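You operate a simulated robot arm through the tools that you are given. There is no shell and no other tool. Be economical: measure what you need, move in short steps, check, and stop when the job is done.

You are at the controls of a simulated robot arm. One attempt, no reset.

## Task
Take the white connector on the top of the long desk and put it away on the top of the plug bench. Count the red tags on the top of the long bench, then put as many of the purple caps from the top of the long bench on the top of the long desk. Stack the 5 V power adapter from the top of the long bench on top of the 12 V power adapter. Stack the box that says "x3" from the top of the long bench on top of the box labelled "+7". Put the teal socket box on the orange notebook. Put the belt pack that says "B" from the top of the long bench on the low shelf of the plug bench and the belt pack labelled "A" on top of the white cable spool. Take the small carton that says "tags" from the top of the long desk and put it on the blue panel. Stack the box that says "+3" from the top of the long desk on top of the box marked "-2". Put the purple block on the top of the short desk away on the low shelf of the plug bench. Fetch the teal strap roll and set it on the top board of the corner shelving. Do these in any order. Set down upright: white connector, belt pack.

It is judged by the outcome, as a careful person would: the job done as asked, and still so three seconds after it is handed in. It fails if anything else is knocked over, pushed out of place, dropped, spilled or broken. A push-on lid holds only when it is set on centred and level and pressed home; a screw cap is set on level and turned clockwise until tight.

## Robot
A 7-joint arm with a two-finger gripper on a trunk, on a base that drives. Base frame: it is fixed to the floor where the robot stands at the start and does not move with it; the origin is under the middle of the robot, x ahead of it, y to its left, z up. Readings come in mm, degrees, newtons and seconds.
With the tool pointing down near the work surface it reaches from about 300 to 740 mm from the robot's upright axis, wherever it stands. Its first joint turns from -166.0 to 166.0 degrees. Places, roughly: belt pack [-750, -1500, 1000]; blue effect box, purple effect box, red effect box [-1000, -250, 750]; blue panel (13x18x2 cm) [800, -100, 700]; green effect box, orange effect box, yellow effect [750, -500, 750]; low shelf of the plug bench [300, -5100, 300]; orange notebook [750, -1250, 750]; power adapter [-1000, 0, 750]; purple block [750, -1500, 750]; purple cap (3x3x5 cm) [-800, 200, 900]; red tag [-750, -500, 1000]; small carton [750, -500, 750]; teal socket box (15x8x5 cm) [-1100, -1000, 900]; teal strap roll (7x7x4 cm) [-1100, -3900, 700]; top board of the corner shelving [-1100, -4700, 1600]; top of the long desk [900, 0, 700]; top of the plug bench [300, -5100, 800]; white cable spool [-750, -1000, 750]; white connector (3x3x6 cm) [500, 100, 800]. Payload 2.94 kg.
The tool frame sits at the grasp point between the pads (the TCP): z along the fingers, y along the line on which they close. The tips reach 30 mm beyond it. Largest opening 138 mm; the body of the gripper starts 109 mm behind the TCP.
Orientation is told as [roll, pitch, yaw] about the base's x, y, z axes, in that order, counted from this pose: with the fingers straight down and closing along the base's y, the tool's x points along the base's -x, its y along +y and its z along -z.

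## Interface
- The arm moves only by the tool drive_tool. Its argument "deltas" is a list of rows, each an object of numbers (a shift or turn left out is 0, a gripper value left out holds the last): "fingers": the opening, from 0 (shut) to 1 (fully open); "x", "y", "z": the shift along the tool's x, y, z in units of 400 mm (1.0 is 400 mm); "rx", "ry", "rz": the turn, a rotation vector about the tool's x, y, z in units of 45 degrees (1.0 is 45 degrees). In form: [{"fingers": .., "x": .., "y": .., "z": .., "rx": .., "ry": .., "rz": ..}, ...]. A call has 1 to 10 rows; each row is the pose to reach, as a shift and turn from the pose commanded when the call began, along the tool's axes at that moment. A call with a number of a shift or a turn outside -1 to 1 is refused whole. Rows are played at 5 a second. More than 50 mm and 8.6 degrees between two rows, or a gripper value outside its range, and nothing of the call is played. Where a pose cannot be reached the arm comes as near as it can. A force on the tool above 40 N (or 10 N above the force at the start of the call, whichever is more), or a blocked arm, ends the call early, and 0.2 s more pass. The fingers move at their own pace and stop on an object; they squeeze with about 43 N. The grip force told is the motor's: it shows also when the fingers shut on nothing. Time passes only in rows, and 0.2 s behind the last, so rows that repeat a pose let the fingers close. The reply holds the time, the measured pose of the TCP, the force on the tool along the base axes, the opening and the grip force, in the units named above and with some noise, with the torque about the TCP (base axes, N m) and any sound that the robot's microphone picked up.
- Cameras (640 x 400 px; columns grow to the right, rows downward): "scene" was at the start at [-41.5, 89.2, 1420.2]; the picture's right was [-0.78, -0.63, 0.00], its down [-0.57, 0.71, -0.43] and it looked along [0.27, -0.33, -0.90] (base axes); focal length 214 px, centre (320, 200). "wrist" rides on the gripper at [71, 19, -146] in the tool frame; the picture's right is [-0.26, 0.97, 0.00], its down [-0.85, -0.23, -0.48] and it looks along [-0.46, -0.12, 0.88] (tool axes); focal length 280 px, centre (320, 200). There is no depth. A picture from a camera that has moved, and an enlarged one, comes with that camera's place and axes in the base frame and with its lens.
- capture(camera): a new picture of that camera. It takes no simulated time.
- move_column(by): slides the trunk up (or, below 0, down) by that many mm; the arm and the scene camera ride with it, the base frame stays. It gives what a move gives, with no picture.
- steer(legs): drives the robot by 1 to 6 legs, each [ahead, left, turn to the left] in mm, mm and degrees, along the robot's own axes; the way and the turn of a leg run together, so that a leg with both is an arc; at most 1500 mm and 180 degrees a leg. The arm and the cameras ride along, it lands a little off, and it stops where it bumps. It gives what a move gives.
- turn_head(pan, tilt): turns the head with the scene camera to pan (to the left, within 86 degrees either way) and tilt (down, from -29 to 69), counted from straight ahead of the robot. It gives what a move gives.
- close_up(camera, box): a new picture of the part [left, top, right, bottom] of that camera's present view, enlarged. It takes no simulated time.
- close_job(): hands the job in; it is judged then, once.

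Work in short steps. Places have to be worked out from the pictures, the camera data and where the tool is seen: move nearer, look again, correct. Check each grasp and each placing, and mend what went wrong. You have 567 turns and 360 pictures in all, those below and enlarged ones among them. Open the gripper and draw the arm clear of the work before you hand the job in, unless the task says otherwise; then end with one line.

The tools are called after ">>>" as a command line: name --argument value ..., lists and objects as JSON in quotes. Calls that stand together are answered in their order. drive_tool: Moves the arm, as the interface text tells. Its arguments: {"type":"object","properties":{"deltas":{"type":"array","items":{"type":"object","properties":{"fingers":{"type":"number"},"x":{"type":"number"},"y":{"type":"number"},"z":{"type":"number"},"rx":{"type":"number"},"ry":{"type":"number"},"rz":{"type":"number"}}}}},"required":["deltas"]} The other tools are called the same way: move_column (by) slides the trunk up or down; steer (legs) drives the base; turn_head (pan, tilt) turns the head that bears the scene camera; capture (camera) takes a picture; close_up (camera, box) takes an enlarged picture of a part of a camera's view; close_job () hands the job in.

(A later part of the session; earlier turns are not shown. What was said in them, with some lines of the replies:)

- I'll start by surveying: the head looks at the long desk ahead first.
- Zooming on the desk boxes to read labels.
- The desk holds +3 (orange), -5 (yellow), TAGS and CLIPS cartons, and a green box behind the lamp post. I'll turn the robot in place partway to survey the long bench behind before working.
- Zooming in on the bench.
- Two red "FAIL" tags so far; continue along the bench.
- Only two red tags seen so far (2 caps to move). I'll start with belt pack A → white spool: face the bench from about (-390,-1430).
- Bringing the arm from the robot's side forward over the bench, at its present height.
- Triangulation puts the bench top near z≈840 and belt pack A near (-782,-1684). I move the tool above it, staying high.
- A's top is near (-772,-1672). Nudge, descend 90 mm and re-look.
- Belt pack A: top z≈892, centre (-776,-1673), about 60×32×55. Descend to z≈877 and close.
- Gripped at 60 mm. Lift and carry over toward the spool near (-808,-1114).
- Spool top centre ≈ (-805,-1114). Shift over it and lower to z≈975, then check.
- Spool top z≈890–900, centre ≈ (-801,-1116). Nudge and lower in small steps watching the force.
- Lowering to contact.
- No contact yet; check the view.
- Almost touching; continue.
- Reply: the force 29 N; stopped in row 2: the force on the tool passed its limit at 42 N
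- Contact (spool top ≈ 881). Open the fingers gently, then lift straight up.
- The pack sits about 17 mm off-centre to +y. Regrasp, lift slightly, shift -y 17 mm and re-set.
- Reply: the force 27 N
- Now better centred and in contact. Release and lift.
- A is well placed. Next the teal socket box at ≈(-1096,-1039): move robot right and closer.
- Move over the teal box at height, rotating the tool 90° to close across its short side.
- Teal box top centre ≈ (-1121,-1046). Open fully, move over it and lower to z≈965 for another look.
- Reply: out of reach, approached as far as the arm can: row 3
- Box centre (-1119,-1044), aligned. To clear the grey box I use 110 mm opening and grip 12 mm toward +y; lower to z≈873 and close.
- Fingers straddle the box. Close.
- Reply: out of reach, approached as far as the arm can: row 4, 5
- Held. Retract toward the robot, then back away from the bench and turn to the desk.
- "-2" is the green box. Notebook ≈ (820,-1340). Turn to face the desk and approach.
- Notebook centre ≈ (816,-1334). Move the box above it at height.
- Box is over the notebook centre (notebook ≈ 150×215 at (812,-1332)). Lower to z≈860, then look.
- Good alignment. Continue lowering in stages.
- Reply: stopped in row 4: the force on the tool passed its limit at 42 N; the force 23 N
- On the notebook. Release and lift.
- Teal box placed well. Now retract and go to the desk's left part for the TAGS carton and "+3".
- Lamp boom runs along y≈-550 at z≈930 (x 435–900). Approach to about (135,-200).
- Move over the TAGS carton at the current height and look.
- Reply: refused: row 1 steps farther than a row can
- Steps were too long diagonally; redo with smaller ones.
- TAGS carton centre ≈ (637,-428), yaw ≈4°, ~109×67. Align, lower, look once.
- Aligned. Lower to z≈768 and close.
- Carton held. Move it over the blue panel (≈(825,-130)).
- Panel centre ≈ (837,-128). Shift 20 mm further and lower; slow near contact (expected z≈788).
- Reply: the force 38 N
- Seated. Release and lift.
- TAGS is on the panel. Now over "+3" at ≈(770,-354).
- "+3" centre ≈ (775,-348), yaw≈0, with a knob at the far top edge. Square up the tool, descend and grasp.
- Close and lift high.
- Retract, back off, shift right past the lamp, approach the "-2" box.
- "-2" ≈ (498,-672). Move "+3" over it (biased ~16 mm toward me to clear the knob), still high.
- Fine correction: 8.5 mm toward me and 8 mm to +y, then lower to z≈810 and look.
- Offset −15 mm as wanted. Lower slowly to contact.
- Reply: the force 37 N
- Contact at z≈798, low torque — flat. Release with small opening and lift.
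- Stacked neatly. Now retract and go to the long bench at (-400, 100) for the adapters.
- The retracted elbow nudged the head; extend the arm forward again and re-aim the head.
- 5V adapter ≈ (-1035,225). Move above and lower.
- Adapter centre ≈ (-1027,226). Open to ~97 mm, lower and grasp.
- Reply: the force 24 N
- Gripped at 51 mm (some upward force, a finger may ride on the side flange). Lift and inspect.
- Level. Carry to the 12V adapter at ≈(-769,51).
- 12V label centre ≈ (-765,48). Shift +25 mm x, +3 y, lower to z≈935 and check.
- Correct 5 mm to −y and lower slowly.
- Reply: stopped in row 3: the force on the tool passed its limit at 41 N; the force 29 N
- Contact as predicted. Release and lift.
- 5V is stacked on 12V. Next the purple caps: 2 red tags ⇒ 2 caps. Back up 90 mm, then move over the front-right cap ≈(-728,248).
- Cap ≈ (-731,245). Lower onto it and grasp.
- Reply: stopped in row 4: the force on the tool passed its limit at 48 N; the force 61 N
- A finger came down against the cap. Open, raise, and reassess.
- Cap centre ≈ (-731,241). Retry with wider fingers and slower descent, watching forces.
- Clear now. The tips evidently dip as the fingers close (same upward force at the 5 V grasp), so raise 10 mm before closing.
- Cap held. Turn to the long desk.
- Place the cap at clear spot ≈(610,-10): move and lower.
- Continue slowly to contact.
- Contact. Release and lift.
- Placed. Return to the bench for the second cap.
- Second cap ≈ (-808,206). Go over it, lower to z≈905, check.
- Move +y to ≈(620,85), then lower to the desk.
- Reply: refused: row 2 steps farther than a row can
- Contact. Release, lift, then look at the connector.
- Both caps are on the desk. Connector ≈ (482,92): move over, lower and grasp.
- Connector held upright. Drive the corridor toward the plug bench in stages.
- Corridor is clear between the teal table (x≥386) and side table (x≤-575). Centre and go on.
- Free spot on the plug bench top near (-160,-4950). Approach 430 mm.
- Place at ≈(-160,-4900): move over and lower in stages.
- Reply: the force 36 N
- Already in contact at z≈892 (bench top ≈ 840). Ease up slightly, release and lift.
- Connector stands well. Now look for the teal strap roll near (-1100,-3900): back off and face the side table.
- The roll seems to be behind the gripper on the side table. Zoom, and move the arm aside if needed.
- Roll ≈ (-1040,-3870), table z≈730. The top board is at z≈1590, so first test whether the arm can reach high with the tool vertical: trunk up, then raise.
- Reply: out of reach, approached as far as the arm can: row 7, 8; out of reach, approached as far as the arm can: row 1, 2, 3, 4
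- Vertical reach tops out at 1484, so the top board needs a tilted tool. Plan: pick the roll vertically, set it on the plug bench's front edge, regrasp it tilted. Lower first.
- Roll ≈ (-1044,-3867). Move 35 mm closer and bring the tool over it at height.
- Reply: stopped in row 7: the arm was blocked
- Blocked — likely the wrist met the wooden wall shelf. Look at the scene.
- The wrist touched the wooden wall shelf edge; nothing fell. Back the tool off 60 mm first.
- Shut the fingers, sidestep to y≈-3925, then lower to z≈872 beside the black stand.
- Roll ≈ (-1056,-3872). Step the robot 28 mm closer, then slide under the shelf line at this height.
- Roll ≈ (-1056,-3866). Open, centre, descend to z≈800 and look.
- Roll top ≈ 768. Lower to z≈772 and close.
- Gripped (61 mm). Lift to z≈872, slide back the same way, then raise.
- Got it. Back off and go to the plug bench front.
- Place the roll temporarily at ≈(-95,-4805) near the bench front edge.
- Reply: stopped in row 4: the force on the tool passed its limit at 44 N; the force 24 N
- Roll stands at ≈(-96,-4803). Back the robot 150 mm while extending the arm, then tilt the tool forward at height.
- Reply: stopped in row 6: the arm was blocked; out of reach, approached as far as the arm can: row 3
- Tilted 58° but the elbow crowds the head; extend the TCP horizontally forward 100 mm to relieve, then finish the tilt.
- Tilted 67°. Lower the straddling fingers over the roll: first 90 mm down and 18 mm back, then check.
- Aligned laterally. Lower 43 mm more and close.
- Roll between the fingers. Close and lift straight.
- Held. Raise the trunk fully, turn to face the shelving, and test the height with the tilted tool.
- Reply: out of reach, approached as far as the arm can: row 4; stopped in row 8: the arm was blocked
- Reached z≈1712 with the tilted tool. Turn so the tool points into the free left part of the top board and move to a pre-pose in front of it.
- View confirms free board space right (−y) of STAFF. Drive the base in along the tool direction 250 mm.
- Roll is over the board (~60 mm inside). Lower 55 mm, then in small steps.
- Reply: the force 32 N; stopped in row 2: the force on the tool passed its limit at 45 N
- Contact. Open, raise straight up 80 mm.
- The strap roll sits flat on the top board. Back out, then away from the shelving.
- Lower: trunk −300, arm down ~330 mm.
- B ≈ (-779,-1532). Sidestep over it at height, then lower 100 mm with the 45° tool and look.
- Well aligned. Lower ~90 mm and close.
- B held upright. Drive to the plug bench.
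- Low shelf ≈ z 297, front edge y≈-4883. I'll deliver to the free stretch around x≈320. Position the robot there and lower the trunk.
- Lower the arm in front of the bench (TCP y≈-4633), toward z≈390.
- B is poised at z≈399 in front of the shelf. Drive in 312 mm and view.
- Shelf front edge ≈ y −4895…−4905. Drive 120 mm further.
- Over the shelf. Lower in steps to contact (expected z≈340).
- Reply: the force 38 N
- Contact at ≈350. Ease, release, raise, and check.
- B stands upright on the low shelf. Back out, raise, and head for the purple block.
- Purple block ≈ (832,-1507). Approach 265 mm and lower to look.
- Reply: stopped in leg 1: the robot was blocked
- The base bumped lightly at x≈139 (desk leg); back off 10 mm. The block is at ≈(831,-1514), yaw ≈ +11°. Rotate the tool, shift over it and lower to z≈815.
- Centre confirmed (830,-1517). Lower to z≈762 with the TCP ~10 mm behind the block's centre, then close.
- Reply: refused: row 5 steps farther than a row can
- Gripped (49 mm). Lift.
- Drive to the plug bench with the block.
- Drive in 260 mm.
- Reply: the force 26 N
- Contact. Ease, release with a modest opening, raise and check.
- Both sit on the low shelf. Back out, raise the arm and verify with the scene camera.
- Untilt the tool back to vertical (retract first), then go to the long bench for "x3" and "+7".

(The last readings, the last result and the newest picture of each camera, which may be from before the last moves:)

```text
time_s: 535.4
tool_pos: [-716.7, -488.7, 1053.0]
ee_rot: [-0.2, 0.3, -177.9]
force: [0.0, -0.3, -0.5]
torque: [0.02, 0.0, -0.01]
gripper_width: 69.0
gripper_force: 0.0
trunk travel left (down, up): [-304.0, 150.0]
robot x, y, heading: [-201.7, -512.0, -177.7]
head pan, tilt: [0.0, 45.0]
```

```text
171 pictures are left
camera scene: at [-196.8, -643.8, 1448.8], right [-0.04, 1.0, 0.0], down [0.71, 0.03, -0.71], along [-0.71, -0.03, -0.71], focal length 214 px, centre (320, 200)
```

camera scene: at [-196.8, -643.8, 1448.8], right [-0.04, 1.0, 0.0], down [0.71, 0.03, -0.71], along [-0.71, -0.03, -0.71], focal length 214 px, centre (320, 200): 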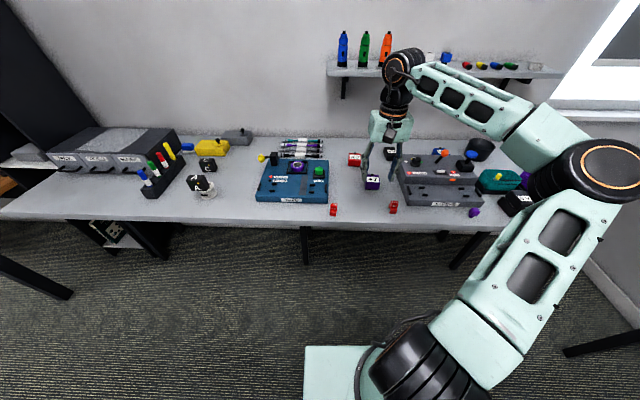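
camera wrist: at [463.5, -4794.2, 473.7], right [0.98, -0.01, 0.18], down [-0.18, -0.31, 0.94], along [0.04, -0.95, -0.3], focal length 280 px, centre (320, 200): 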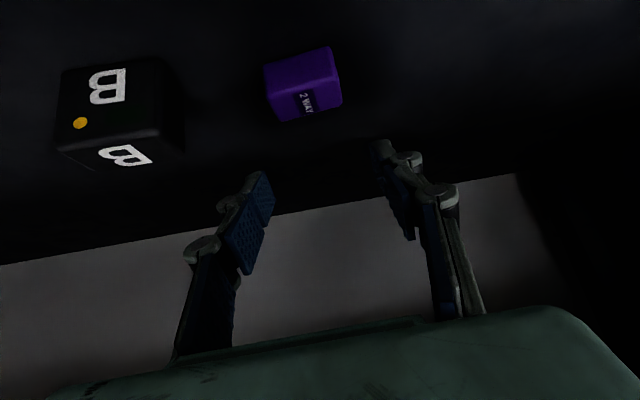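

"x3" ≈ (-1052,-516). Step in 190 mm and look from the wrist.

>>> steer --legs '[[190, 0, -2]]'

>>> capture --camera "wrist"

>>> capture --camera "scene"

```text
time_s: 537.0
tool_pos: [-902.2, -473.1, 1053.1]
ee_rot: [-0.2, 0.3, 179.9]
force: [-0.5, 0.1, -0.3]
torque: [0.03, 0.02, -0.01]
gripper_width: 69.2
gripper_force: 0.1
trunk travel left (down, up): [-304.0, 150.0]
robot x, y, heading: [-389.4, -513.9, 180.0]
head pan, tilt: [0.0, 45.0]
```

```text
170 pictures are left
camera wrist: at [-832.5, -492.3, 1200.1], right [-0.26, -0.96, -0.01], down [-0.85, 0.23, 0.47], along [-0.45, 0.13, -0.88], focal length 280 px, centre (320, 200)
```

wrist: 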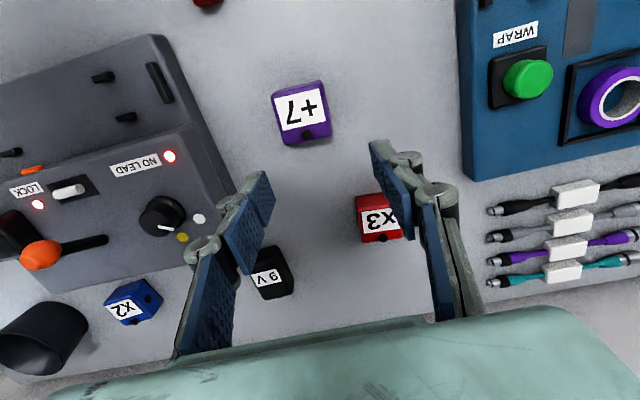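

```text
169 pictures are left
camera scene: at [-388.3, -647.3, 1448.7], right [0.0, 1.0, 0.0], down [0.71, 0.0, -0.71], along [-0.71, 0.0, -0.71], focal length 214 px, centre (320, 200)
```

scene: 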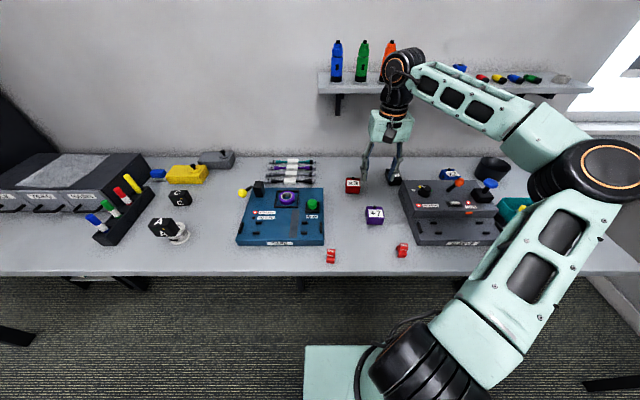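

"x3" ≈ (-1044,-514), "+7" ≈ (-888,-454). Move toward x3 while descending to z≈940.

>>> drive_tool --deltas '[{"z": 0.08, "y": 0.05}, {"z": 0.16, "y": 0.1, "x": -0.05}, {"z": 0.24, "y": 0.1, "x": -0.13}, {"z": 0.27, "y": 0.1, "x": -0.22}, {"z": 0.27, "y": 0.1, "x": -0.3}]'

>>> capture --camera "wrist"

>>> close_up --camera "scene" --box '[310, 20, 450, 240]'

```text
time_s: 538.2
tool_pos: [-1021.0, -512.3, 945.2]
ee_rot: [-0.1, 0.4, 179.9]
force: [-0.4, -0.2, -0.4]
torque: [-0.01, 0.02, 0.01]
gripper_width: 69.0
gripper_force: 0.1
trunk travel left (down, up): [-304.0, 150.0]
robot x, y, heading: [-386.7, -508.6, 180.0]
head pan, tilt: [0.0, 45.0]
```

```text
168 pictures are left
camera wrist: at [-951.4, -531.6, 1092.7], right [-0.26, -0.96, -0.01], down [-0.85, 0.23, 0.47], along [-0.45, 0.13, -0.88], focal length 280 px, centre (320, 200)
```

wrist: 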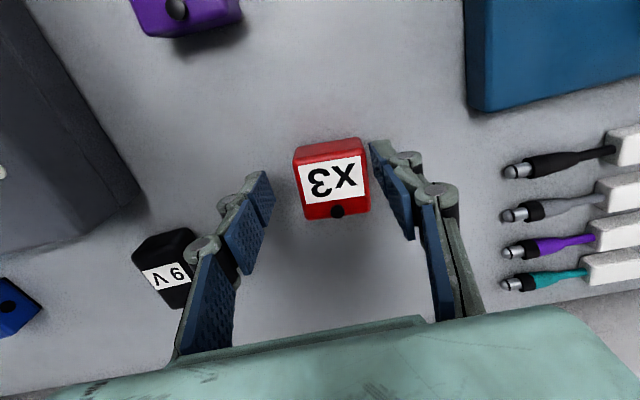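

```text
1.82 times, centred on (380, 130) of scene
camera zoom: at [-388.3, -647.4, 1448.7], right [0.0, 1.0, 0.0], down [0.71, 0.0, -0.71], along [-0.71, 0.0, -0.71], focal length 390 px, centre (211, 327)
```

zoom: 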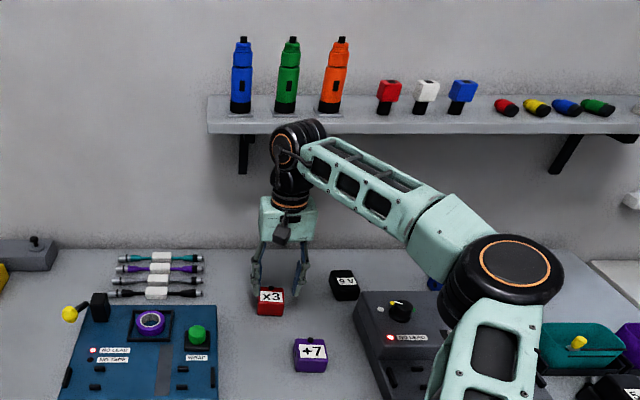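

Align over x3, open to 90 mm, lower to z≈877 and grasp.

>>> drive_tool --deltas '[{"x": -0.06, "y": 0.007, "fingers": 0.65}, {"x": -0.064, "y": 0.007, "fingers": 0.65}, {"x": -0.064, "y": 0.007, "z": 0.1}, {"x": -0.064, "y": 0.007, "z": 0.165}]'

>>> capture --camera "wrist"

```text
time_s: 539.2
tool_pos: [-1048.0, -516.4, 877.5]
ee_rot: [-0.2, 0.4, 179.9]
force: [0.3, 0.0, 0.1]
torque: [0.0, 0.03, -0.02]
gripper_width: 89.8
gripper_force: 0.0
trunk travel left (down, up): [-304.0, 150.0]
robot x, y, heading: [-387.0, -513.3, 179.8]
head pan, tilt: [0.0, 45.0]
```

```text
166 pictures are left
camera wrist: at [-978.0, -535.7, 1024.7], right [-0.26, -0.96, -0.01], down [-0.85, 0.23, 0.47], along [-0.45, 0.13, -0.88], focal length 280 px, centre (320, 200)
```

wrist: 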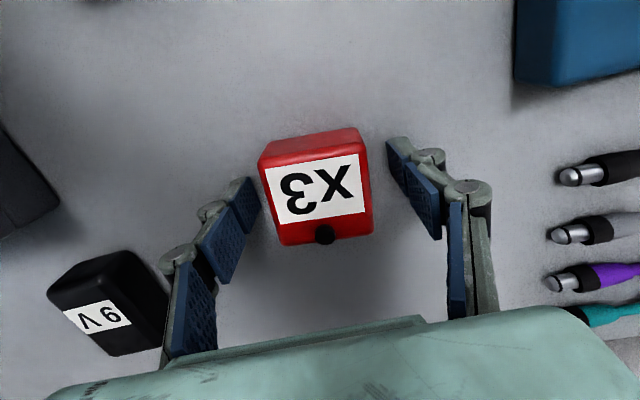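

Rotate 4.6° to match, then close.

>>> drive_tool --deltas '[{"rz": 0.1}, {"rz": 0.1, "fingers": 0.5}, {"rz": 0.1, "fingers": 0.2}, {"rz": 0.1, "fingers": 0.0}, {"rz": 0.1, "fingers": 0.0}]'

>>> drive_tool --deltas '[{"z": -0.08}, {"z": -0.16}, {"z": -0.2}, {"z": -0.2, "x": 0.1}, {"z": -0.2, "x": 0.2}, {"z": -0.2, "x": 0.3}]'

>>> capture --camera "wrist"

>>> close_up --camera "scene" --box '[310, 130, 450, 250]'

```text
time_s: 540.4
tool_pos: [-1047.1, -516.8, 878.8]
ee_rot: [-0.2, 0.2, 175.4]
force: [-1.2, -3.8, 9.8]
torque: [-0.33, 0.0, -0.05]
gripper_width: 56.9
gripper_force: 43.2
trunk travel left (down, up): [-304.0, 150.0]
robot x, y, heading: [-386.2, -516.2, 179.8]
head pan, tilt: [0.0, 45.0]
```

```text
time_s: 541.8
tool_pos: [-925.8, -524.5, 959.5]
ee_rot: [-0.3, 0.4, 175.4]
force: [-0.3, 0.4, -1.3]
torque: [0.03, -0.01, 0.01]
gripper_width: 57.1
gripper_force: 42.8
trunk travel left (down, up): [-304.0, 150.0]
robot x, y, heading: [-384.6, -511.9, 180.0]
head pan, tilt: [0.0, 45.0]
```

```text
165 pictures are left
camera wrist: at [-858.3, -549.8, 1106.3], right [-0.34, -0.94, -0.01], down [-0.83, 0.3, 0.47], along [-0.44, 0.17, -0.88], focal length 280 px, centre (320, 200)
```

wrist: 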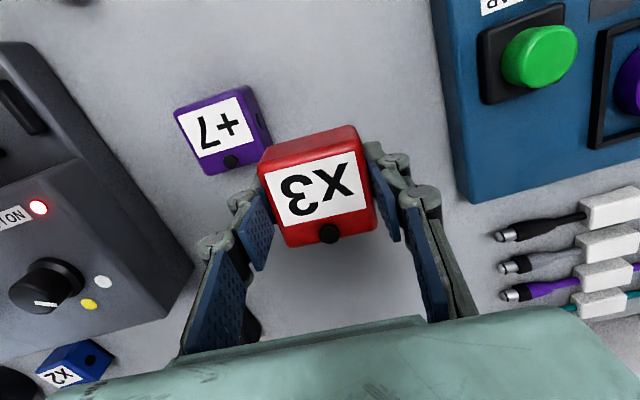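

```text
3.33 times, centred on (380, 190) of scene
camera zoom: at [-388.1, -647.3, 1448.7], right [0.0, 1.0, 0.0], down [0.71, 0.0, -0.71], along [-0.71, 0.0, -0.71], focal length 715 px, centre (120, 233)
```

zoom: 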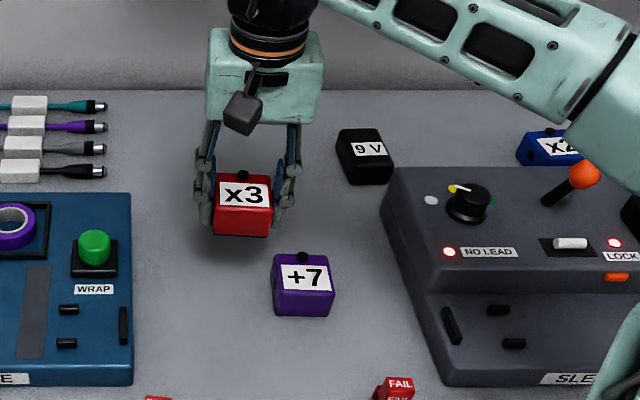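

Rotate back 4.5° and move x3 over "+7", biased 15 mm toward me to clear its knob.

>>> drive_tool --deltas '[{"rz": -0.05, "x": 0.05, "y": -0.07}, {"rz": -0.1, "x": 0.1, "y": -0.14}, {"rz": -0.11, "x": 0.13, "y": -0.192}, {"rz": -0.11, "x": 0.13, "y": -0.192}]'

>>> capture --camera "wrist"

>>> close_up --camera "scene" --box '[310, 130, 450, 250]'

```text
time_s: 542.8
tool_pos: [-869.2, -455.8, 957.8]
ee_rot: [-0.2, 0.3, -179.6]
force: [-0.1, -0.2, -1.8]
torque: [0.0, 0.02, -0.01]
gripper_width: 56.8
gripper_force: 43.1
trunk travel left (down, up): [-304.0, 150.0]
robot x, y, heading: [-382.2, -508.6, 180.1]
head pan, tilt: [0.0, 45.0]
```

```text
163 pictures are left
camera wrist: at [-799.5, -473.6, 1103.5], right [-0.26, -0.97, -0.01], down [-0.85, 0.22, 0.47], along [-0.46, 0.12, -0.88], focal length 280 px, centre (320, 200)
```

wrist: 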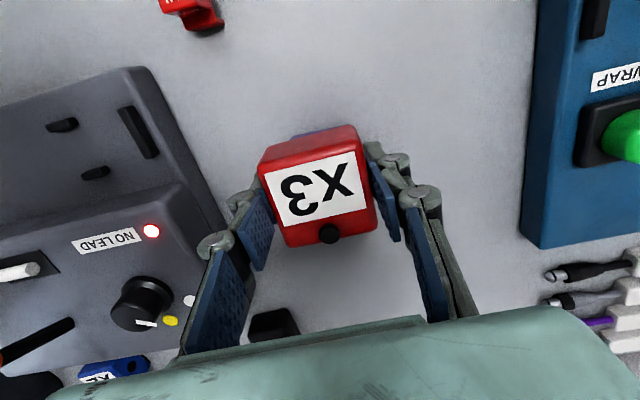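

```text
3.33 times, centred on (380, 190) of scene
camera zoom: at [-388.2, -647.2, 1448.7], right [0.0, 1.0, 0.0], down [0.71, 0.0, -0.71], along [-0.71, 0.0, -0.71], focal length 715 px, centre (120, 233)
```

zoom: 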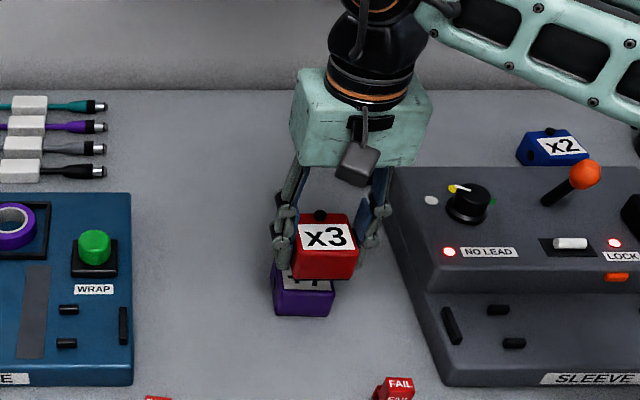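

Offset ≈ +17 mm x, y matched within 2 mm. Lower to contact.

>>> drive_tool --deltas '[{"z": 0.04}, {"z": 0.07}]'

>>> drive_tool --deltas '[{"z": 0.007}, {"z": 0.014}, {"z": 0.021}, {"z": 0.028}]'

>>> close_up --camera "scene" --box '[310, 130, 450, 250]'

```text
time_s: 543.4
tool_pos: [-868.3, -452.9, 931.6]
ee_rot: [-0.2, 0.3, -179.7]
force: [-0.5, -0.6, -2.1]
torque: [0.02, -0.02, 0.02]
gripper_width: 57.1
gripper_force: 43.4
trunk travel left (down, up): [-304.0, 150.0]
robot x, y, heading: [-390.4, -514.6, 179.9]
head pan, tilt: [0.0, 45.0]
```

```text
time_s: 544.4
tool_pos: [-868.1, -452.5, 921.0]
ee_rot: [-0.2, 0.4, -179.7]
force: [0.1, 0.2, -1.6]
torque: [0.01, 0.02, 0.0]
gripper_width: 57.3
gripper_force: 43.2
trunk travel left (down, up): [-304.0, 150.0]
robot x, y, heading: [-386.9, -516.6, 179.8]
head pan, tilt: [0.0, 45.0]
```

```text
3.33 times, centred on (380, 190) of scene
camera zoom: at [-388.3, -647.3, 1448.7], right [0.0, 1.0, 0.0], down [0.71, 0.0, -0.71], along [-0.71, 0.0, -0.71], focal length 715 px, centre (120, 233)
```

zoom: 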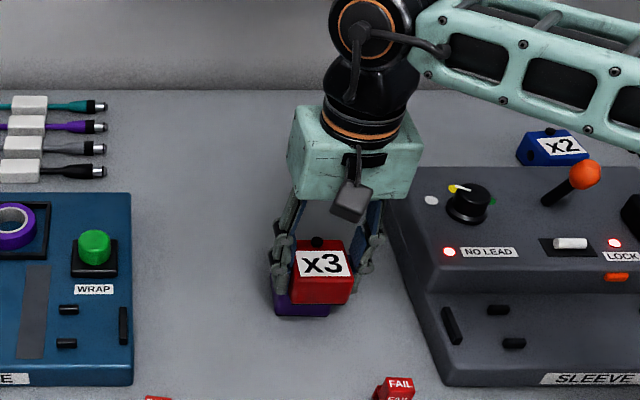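

Shift 4 mm −y and continue down.

>>> drive_tool --deltas '[{"y": 0.01, "z": 0.006}, {"y": 0.01, "z": 0.012}, {"y": 0.01, "z": 0.018}]'

>>> drive_tool --deltas '[{"z": 0.006}, {"z": 0.012}, {"z": 0.018}]'

```text
time_s: 545.2
tool_pos: [-868.1, -454.7, 918.8]
ee_rot: [-0.3, -0.3, -179.8]
force: [4.9, 3.1, 18.8]
torque: [-0.24, -0.31, 0.13]
gripper_width: 57.1
gripper_force: 42.6
trunk travel left (down, up): [-304.0, 150.0]
robot x, y, heading: [-387.2, -514.6, 180.0]
head pan, tilt: [0.0, 45.0]
stopped in row 3: the force on the tool passed its limit at 42 N (the readings are from after the stop); the commanded pose is now the measured one
```

```text
time_s: 545.7
tool_pos: [-870.0, -456.1, 919.3]
ee_rot: [-0.4, -0.5, -179.8]
force: [7.1, 1.1, 21.2]
torque: [-0.27, -0.38, 0.14]
gripper_width: 56.7
gripper_force: 43.4
trunk travel left (down, up): [-304.0, 150.0]
robot x, y, heading: [-386.6, -512.3, 180.1]
head pan, tilt: [0.0, 45.0]
stopped in row 2: the force on the tool passed its limit at 43 N (the readings are from after the stop); the commanded pose is now the measured one
```

Contact at 919. Release and lift.

>>> drive_tool --deltas '[{"z": -0.004, "fingers": 0.46}, {"z": -0.004, "fingers": 0.49}, {"z": -0.004, "fingers": 0.55}, {"z": -0.004, "fingers": 0.55}, {"z": -0.1}, {"z": -0.2}, {"z": -0.3}]'

>>> capture --camera "wrist"

>>> close_up --camera "scene" --box '[310, 130, 450, 250]'

```text
time_s: 547.3
tool_pos: [-873.1, -457.0, 1033.6]
ee_rot: [-0.3, -0.4, -179.9]
force: [0.0, 0.4, 0.5]
torque: [0.01, -0.01, -0.01]
gripper_width: 76.0
gripper_force: 0.2
trunk travel left (down, up): [-304.0, 150.0]
robot x, y, heading: [-387.8, -512.5, 180.1]
head pan, tilt: [0.0, 45.0]
```

```text
160 pictures are left
camera wrist: at [-802.4, -475.7, 1180.6], right [-0.26, -0.97, 0.0], down [-0.85, 0.22, 0.48], along [-0.46, 0.13, -0.88], focal length 280 px, centre (320, 200)
```

wrist: 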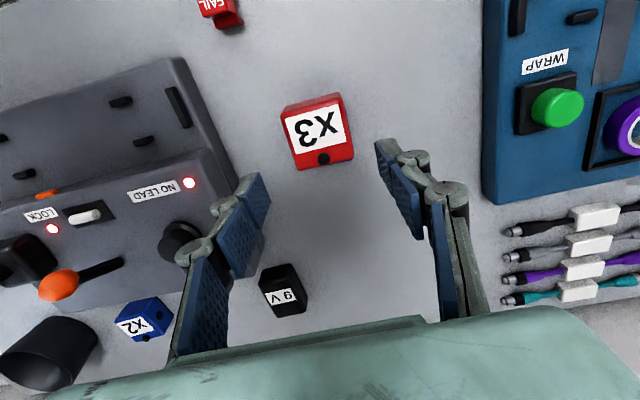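

```text
3.33 times, centred on (380, 190) of scene
camera zoom: at [-388.1, -647.2, 1448.6], right [0.0, 1.0, 0.0], down [0.71, 0.0, -0.71], along [-0.71, 0.0, -0.71], focal length 715 px, centre (120, 233)
```

zoom: 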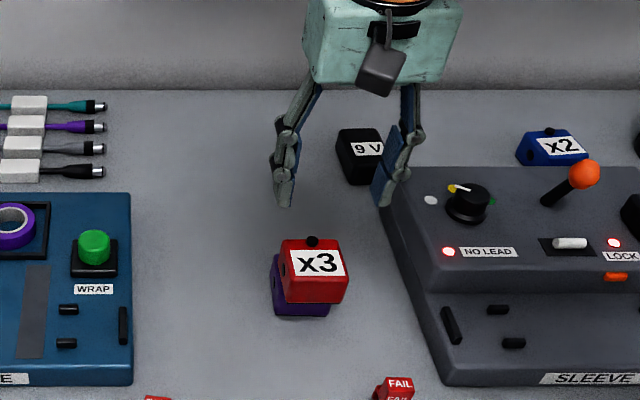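

x3 is on +7. Back away and do a final check of the bench.

>>> steer --legs '[[-250, 0, 0]]'

>>> close_up --camera "scene" --box '[100, 100, 420, 260]'

>>> turn_head --pan -35 --tilt 40

>>> capture --camera "scene"

```text
time_s: 549.1
tool_pos: [-621.5, -456.1, 1034.6]
ee_rot: [-0.3, -0.3, -179.8]
force: [-0.4, -0.2, -1.1]
torque: [-0.02, -0.03, 0.0]
gripper_width: 75.8
gripper_force: 0.0
trunk travel left (down, up): [-304.0, 150.0]
robot x, y, heading: [-135.9, -514.0, 179.8]
head pan, tilt: [0.0, 45.0]
```

```text
2.00 times, centred on (260, 180) of scene
camera zoom: at [-137.0, -647.7, 1448.7], right [0.0, 1.0, 0.0], down [0.71, 0.0, -0.71], along [-0.71, 0.0, -0.71], focal length 429 px, centre (440, 240)
```

zoom: 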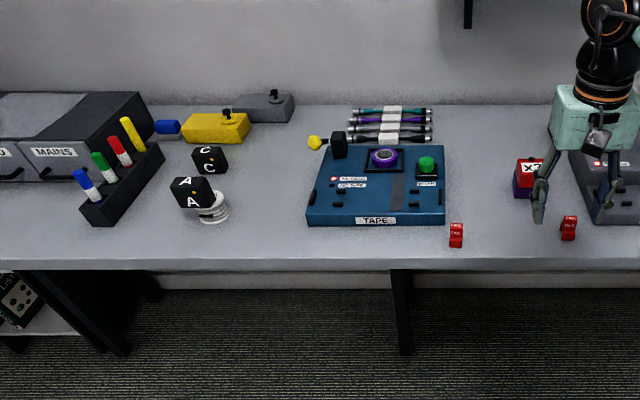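

```text
time_s: 550.1
tool_pos: [-622.3, -456.3, 1034.9]
ee_rot: [-0.3, -0.3, -179.9]
force: [-0.1, 0.1, 0.6]
torque: [-0.02, -0.03, 0.05]
gripper_width: 75.8
gripper_force: 0.1
trunk travel left (down, up): [-304.0, 150.0]
robot x, y, heading: [-135.8, -515.5, 179.7]
head pan, tilt: [-35.0, 40.0]
```

```text
157 pictures are left
camera scene: at [-125.4, -599.1, 1455.9], right [0.58, 0.82, 0.0], down [0.53, -0.37, -0.77], along [-0.63, 0.44, -0.64], focal length 214 px, centre (320, 200)
```

scene: 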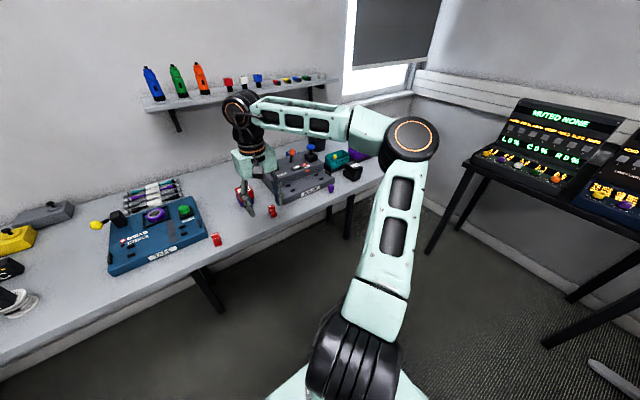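

Check A on the spool closely.

>>> turn_head --pan 20 --tilt 35

>>> capture --camera "scene"

```text
time_s: 551.4
tool_pos: [-622.2, -455.2, 1033.8]
ee_rot: [-0.4, -0.3, -179.9]
force: [-0.7, 0.3, 0.0]
torque: [-0.02, -0.02, 0.0]
gripper_width: 76.0
gripper_force: 0.1
trunk travel left (down, up): [-304.0, 150.0]
robot x, y, heading: [-134.3, -511.4, 179.9]
head pan, tilt: [20.0, 35.0]
```

```text
156 pictures are left
camera scene: at [-138.8, -677.8, 1463.5], right [-0.34, 0.94, 0.0], down [0.54, 0.19, -0.82], along [-0.77, -0.28, -0.57], focal length 214 px, centre (320, 200)
```

scene: 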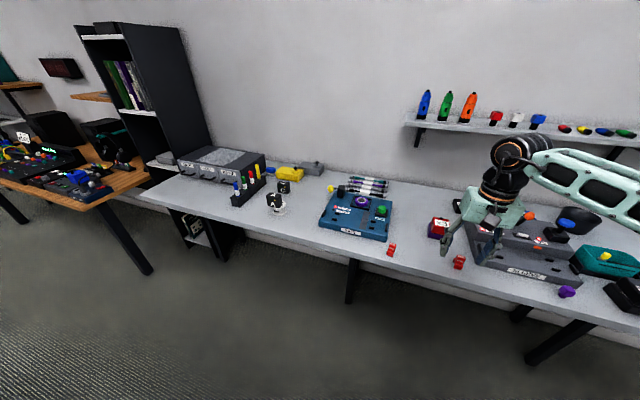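

>>> close_up --camera "scene" --box '[250, 170, 310, 230]'

>>> close_up --camera "scene" --box '[420, 200, 500, 270]'

```text
6.67 times, centred on (280, 200) of scene
camera zoom: at [-138.8, -677.8, 1463.5], right [-0.34, 0.94, 0.0], down [0.54, 0.19, -0.82], along [-0.77, -0.28, -0.57], focal length 1430 px, centre (587, 200)
```

zoom: 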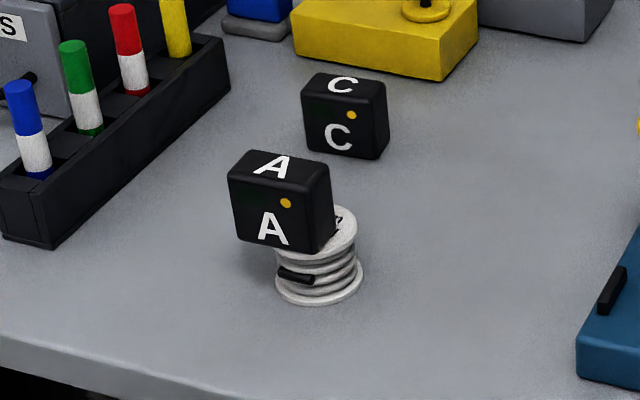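

```text
5.71 times, centred on (460, 235) of scene
camera zoom: at [-138.8, -677.8, 1463.5], right [-0.34, 0.94, 0.0], down [0.54, 0.19, -0.82], along [-0.77, -0.28, -0.57], focal length 1226 px, centre (-480, 0)
```

zoom: 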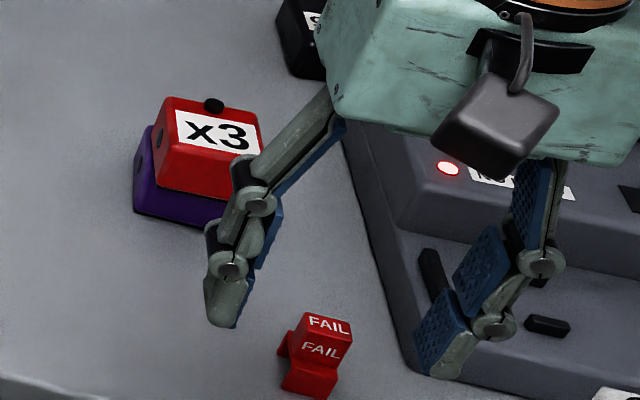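

The view suggests A overhangs the spool; I'll go back and inspect from above to re-centre it if needed.

>>> steer --legs '[[0, 640, 0], [180, 0, 0]]'

>>> turn_head --pan 0 --tilt 45

>>> capture --camera "wrist"

>>> capture --camera "scene"

```text
time_s: 558.4
tool_pos: [-803.0, -1088.9, 1034.2]
ee_rot: [-0.3, -0.3, -179.1]
force: [-0.6, 0.1, -0.5]
torque: [-0.03, -0.06, -0.03]
gripper_width: 76.1
gripper_force: 0.0
trunk travel left (down, up): [-304.0, 150.0]
robot x, y, heading: [-316.6, -1138.4, -179.6]
head pan, tilt: [20.0, 35.0]
```

```text
time_s: 559.3
tool_pos: [-803.2, -1088.0, 1034.2]
ee_rot: [-0.4, -0.3, -179.1]
force: [-0.6, 0.5, 0.4]
torque: [-0.04, -0.01, 0.0]
gripper_width: 75.9
gripper_force: 0.1
trunk travel left (down, up): [-304.0, 150.0]
robot x, y, heading: [-316.9, -1136.4, -179.7]
head pan, tilt: [0.0, 45.0]
```

```text
153 pictures are left
camera wrist: at [-731.3, -1106.4, 1180.3], right [-0.25, -0.97, 0.0], down [-0.85, 0.22, 0.48], along [-0.47, 0.12, -0.88], focal length 280 px, centre (320, 200)
```

wrist: 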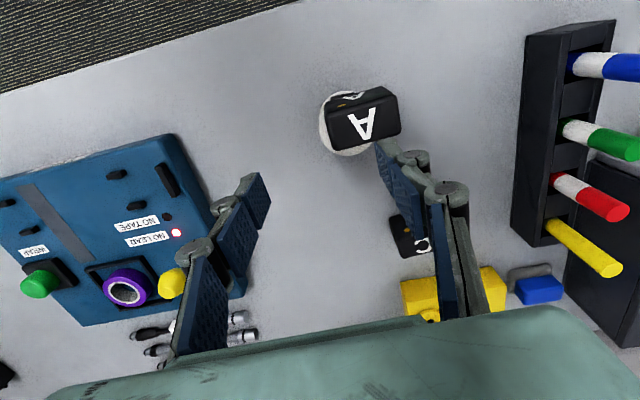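

```text
152 pictures are left
camera scene: at [-315.1, -1273.5, 1448.7], right [-0.01, 1.0, 0.0], down [0.71, 0.01, -0.71], along [-0.71, -0.01, -0.71], focal length 214 px, centre (320, 200)
```

scene: 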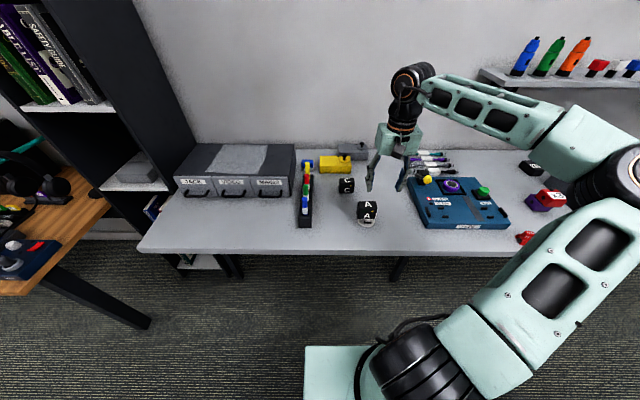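

>>> drive_tool --deltas '[{"y": 0.05}, {"y": 0.1}]'

>>> close_up --camera "wrist" --box '[250, 60, 410, 180]'

>>> close_up --camera "scene" --box '[335, 180, 405, 240]'

```text
time_s: 559.9
tool_pos: [-801.7, -1129.6, 1033.9]
ee_rot: [-0.4, -0.3, -179.2]
force: [0.2, 0.1, 0.8]
torque: [0.0, 0.01, -0.02]
gripper_width: 75.7
gripper_force: 0.1
trunk travel left (down, up): [-304.0, 150.0]
robot x, y, heading: [-316.1, -1145.5, -179.3]
head pan, tilt: [0.0, 45.0]
```

```text
3.33 times, centred on (330, 120) of wrist
camera zoom: at [-730.9, -1147.7, 1179.8], right [-0.25, -0.97, 0.0], down [-0.85, 0.22, 0.48], along [-0.47, 0.12, -0.88], focal length 935 px, centre (287, 467)
```

zoom: 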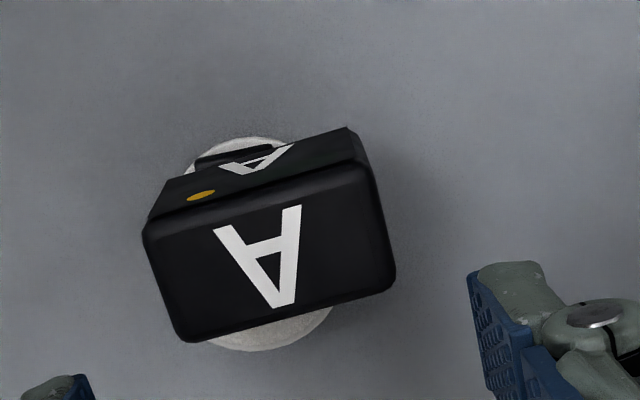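

```text
6.67 times, centred on (370, 210) of scene
camera zoom: at [-315.2, -1273.6, 1448.7], right [-0.01, 1.0, 0.0], down [0.71, 0.01, -0.71], along [-0.71, -0.01, -0.71], focal length 1430 px, centre (-13, 133)
```

zoom: 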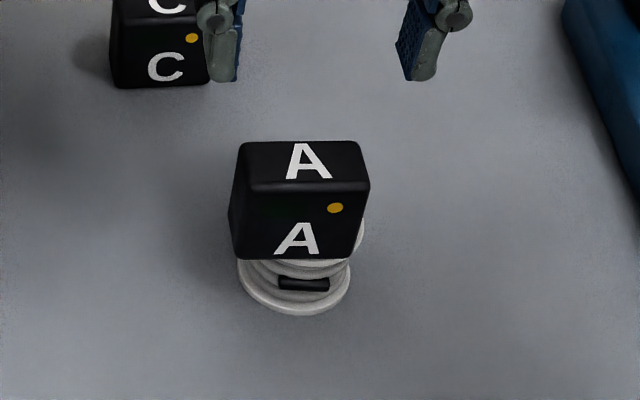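

A is ~13 mm too far forward (+x) and ~4 mm to −y on the spool; stable, but I'll re-centre it: regrasp, lift a little, shift, set down.

>>> drive_tool --deltas '[{"fingers": 0.65}, {"z": 0.1}, {"z": 0.2}, {"z": 0.255}, {"z": 0.255, "fingers": 0.4}, {"z": 0.255, "fingers": 0.0}, {"z": 0.255, "fingers": 0.0}, {"z": 0.255, "fingers": 0.0}]'

>>> drive_tool --deltas '[{"z": -0.015}, {"z": -0.03}, {"z": -0.03, "x": -0.032, "y": -0.01}, {"z": -0.02, "x": -0.032, "y": -0.01}]'

```text
time_s: 561.7
tool_pos: [-806.4, -1127.6, 934.4]
ee_rot: [-0.3, -0.3, -179.2]
force: [-0.3, 0.7, 0.2]
torque: [0.02, 0.01, -0.01]
gripper_width: 59.0
gripper_force: 43.2
trunk travel left (down, up): [-304.0, 150.0]
robot x, y, heading: [-315.9, -1143.0, -179.4]
head pan, tilt: [0.0, 45.0]
```

```text
time_s: 562.7
tool_pos: [-817.7, -1122.4, 941.0]
ee_rot: [-0.4, -0.3, -179.2]
force: [0.1, 0.8, -0.5]
torque: [0.0, 0.0, -0.04]
gripper_width: 58.9
gripper_force: 43.0
trunk travel left (down, up): [-304.0, 150.0]
robot x, y, heading: [-316.9, -1139.5, -179.4]
head pan, tilt: [0.0, 45.0]
```

Now lower to contact.

>>> drive_tool --deltas '[{"z": 0.008}, {"z": 0.014}, {"z": 0.02}, {"z": 0.026}]'

>>> close_up --camera "scene" --box '[335, 180, 405, 240]'

```text
time_s: 563.7
tool_pos: [-816.2, -1121.7, 934.6]
ee_rot: [-0.4, -0.8, -179.2]
force: [-1.2, 6.2, 34.7]
torque: [0.3, -0.41, 0.07]
gripper_width: 59.0
gripper_force: 43.1
trunk travel left (down, up): [-304.0, 150.0]
robot x, y, heading: [-313.2, -1138.6, -179.5]
head pan, tilt: [0.0, 45.0]
```

```text
6.67 times, centred on (370, 210) of scene
camera zoom: at [-312.1, -1272.8, 1449.4], right [-0.01, 1.0, 0.0], down [0.71, 0.01, -0.71], along [-0.71, -0.01, -0.71], focal length 1430 px, centre (-13, 133)
```

zoom: 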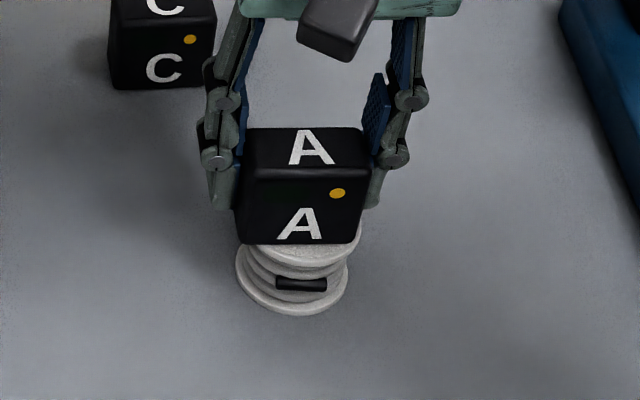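

>>> drive_tool --deltas '[{"z": -0.004, "fingers": 0.47}, {"z": -0.004, "fingers": 0.5}, {"z": -0.004, "fingers": 0.6}, {"z": -0.004, "fingers": 0.6}, {"z": -0.1}, {"z": -0.2}, {"z": -0.26}]'

>>> close_up --camera "wrist" --box '[250, 60, 410, 180]'

>>> close_up --camera "scene" --box '[335, 180, 405, 240]'

```text
time_s: 565.3
tool_pos: [-815.0, -1124.3, 1033.6]
ee_rot: [-0.3, -0.4, -179.2]
force: [-0.1, 0.1, 0.2]
torque: [0.0, 0.01, -0.02]
gripper_width: 82.5
gripper_force: 0.1
trunk travel left (down, up): [-304.0, 150.0]
robot x, y, heading: [-315.5, -1141.6, -179.6]
head pan, tilt: [0.0, 45.0]
```

```text
3.33 times, centred on (330, 120) of wrist
camera zoom: at [-742.5, -1142.3, 1178.3], right [-0.25, -0.97, 0.0], down [-0.85, 0.21, 0.48], along [-0.47, 0.12, -0.88], focal length 935 px, centre (287, 467)
```

zoom: 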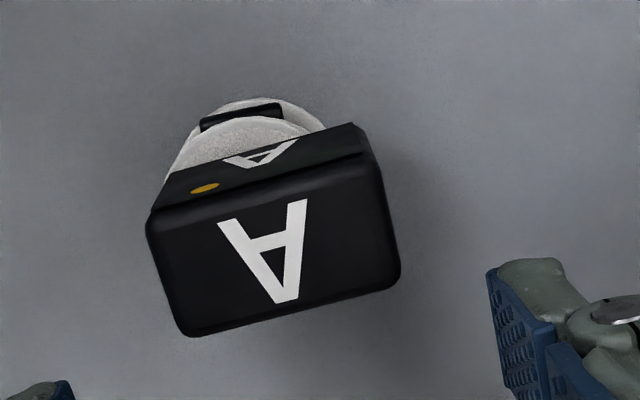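

```text
6.67 times, centred on (370, 210) of scene
camera zoom: at [-315.1, -1273.5, 1448.7], right [-0.01, 1.0, 0.0], down [0.71, 0.01, -0.71], along [-0.71, -0.01, -0.71], focal length 1430 px, centre (-13, 133)
```

zoom: 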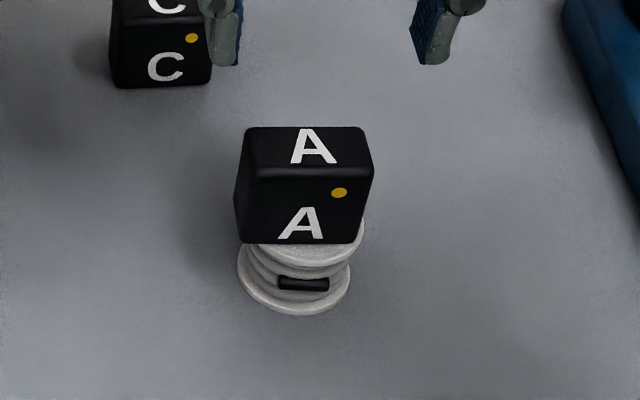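

A is now well centred. Back away and hand in.

>>> steer --legs '[[-250, 0, 0]]'

>>> turn_head --pan -25 --tilt 35

>>> capture --camera "scene"

```text
time_s: 567.1
tool_pos: [-564.0, -1122.0, 1033.2]
ee_rot: [-0.3, -0.3, -179.2]
force: [0.4, 0.6, 0.2]
torque: [0.0, -0.02, 0.03]
gripper_width: 82.8
gripper_force: 0.0
trunk travel left (down, up): [-304.0, 150.0]
robot x, y, heading: [-66.6, -1133.2, -179.4]
head pan, tilt: [0.0, 45.0]
```

```text
time_s: 568.0
tool_pos: [-562.9, -1122.4, 1031.6]
ee_rot: [-0.2, -0.3, -179.1]
force: [-0.1, 0.0, 0.6]
torque: [-0.03, 0.01, 0.01]
gripper_width: 83.0
gripper_force: 0.1
trunk travel left (down, up): [-304.0, 150.0]
robot x, y, heading: [-66.3, -1136.2, -179.3]
head pan, tilt: [-25.0, 35.0]
```

```text
146 pictures are left
camera scene: at [-63.4, -1233.5, 1463.5], right [0.41, 0.91, 0.0], down [0.52, -0.24, -0.82], along [-0.75, 0.34, -0.57], focal length 214 px, centre (320, 200)
```

scene: 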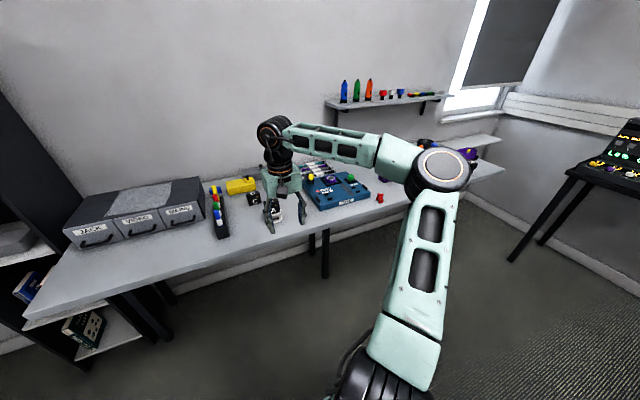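

All placements are verified and the arm is clear; handing in.

>>> close_job

```text
The job is handed in.
```

I finished every task on the list and handed the job in; I counted two red tags, so I put two purple caps on the long desk.
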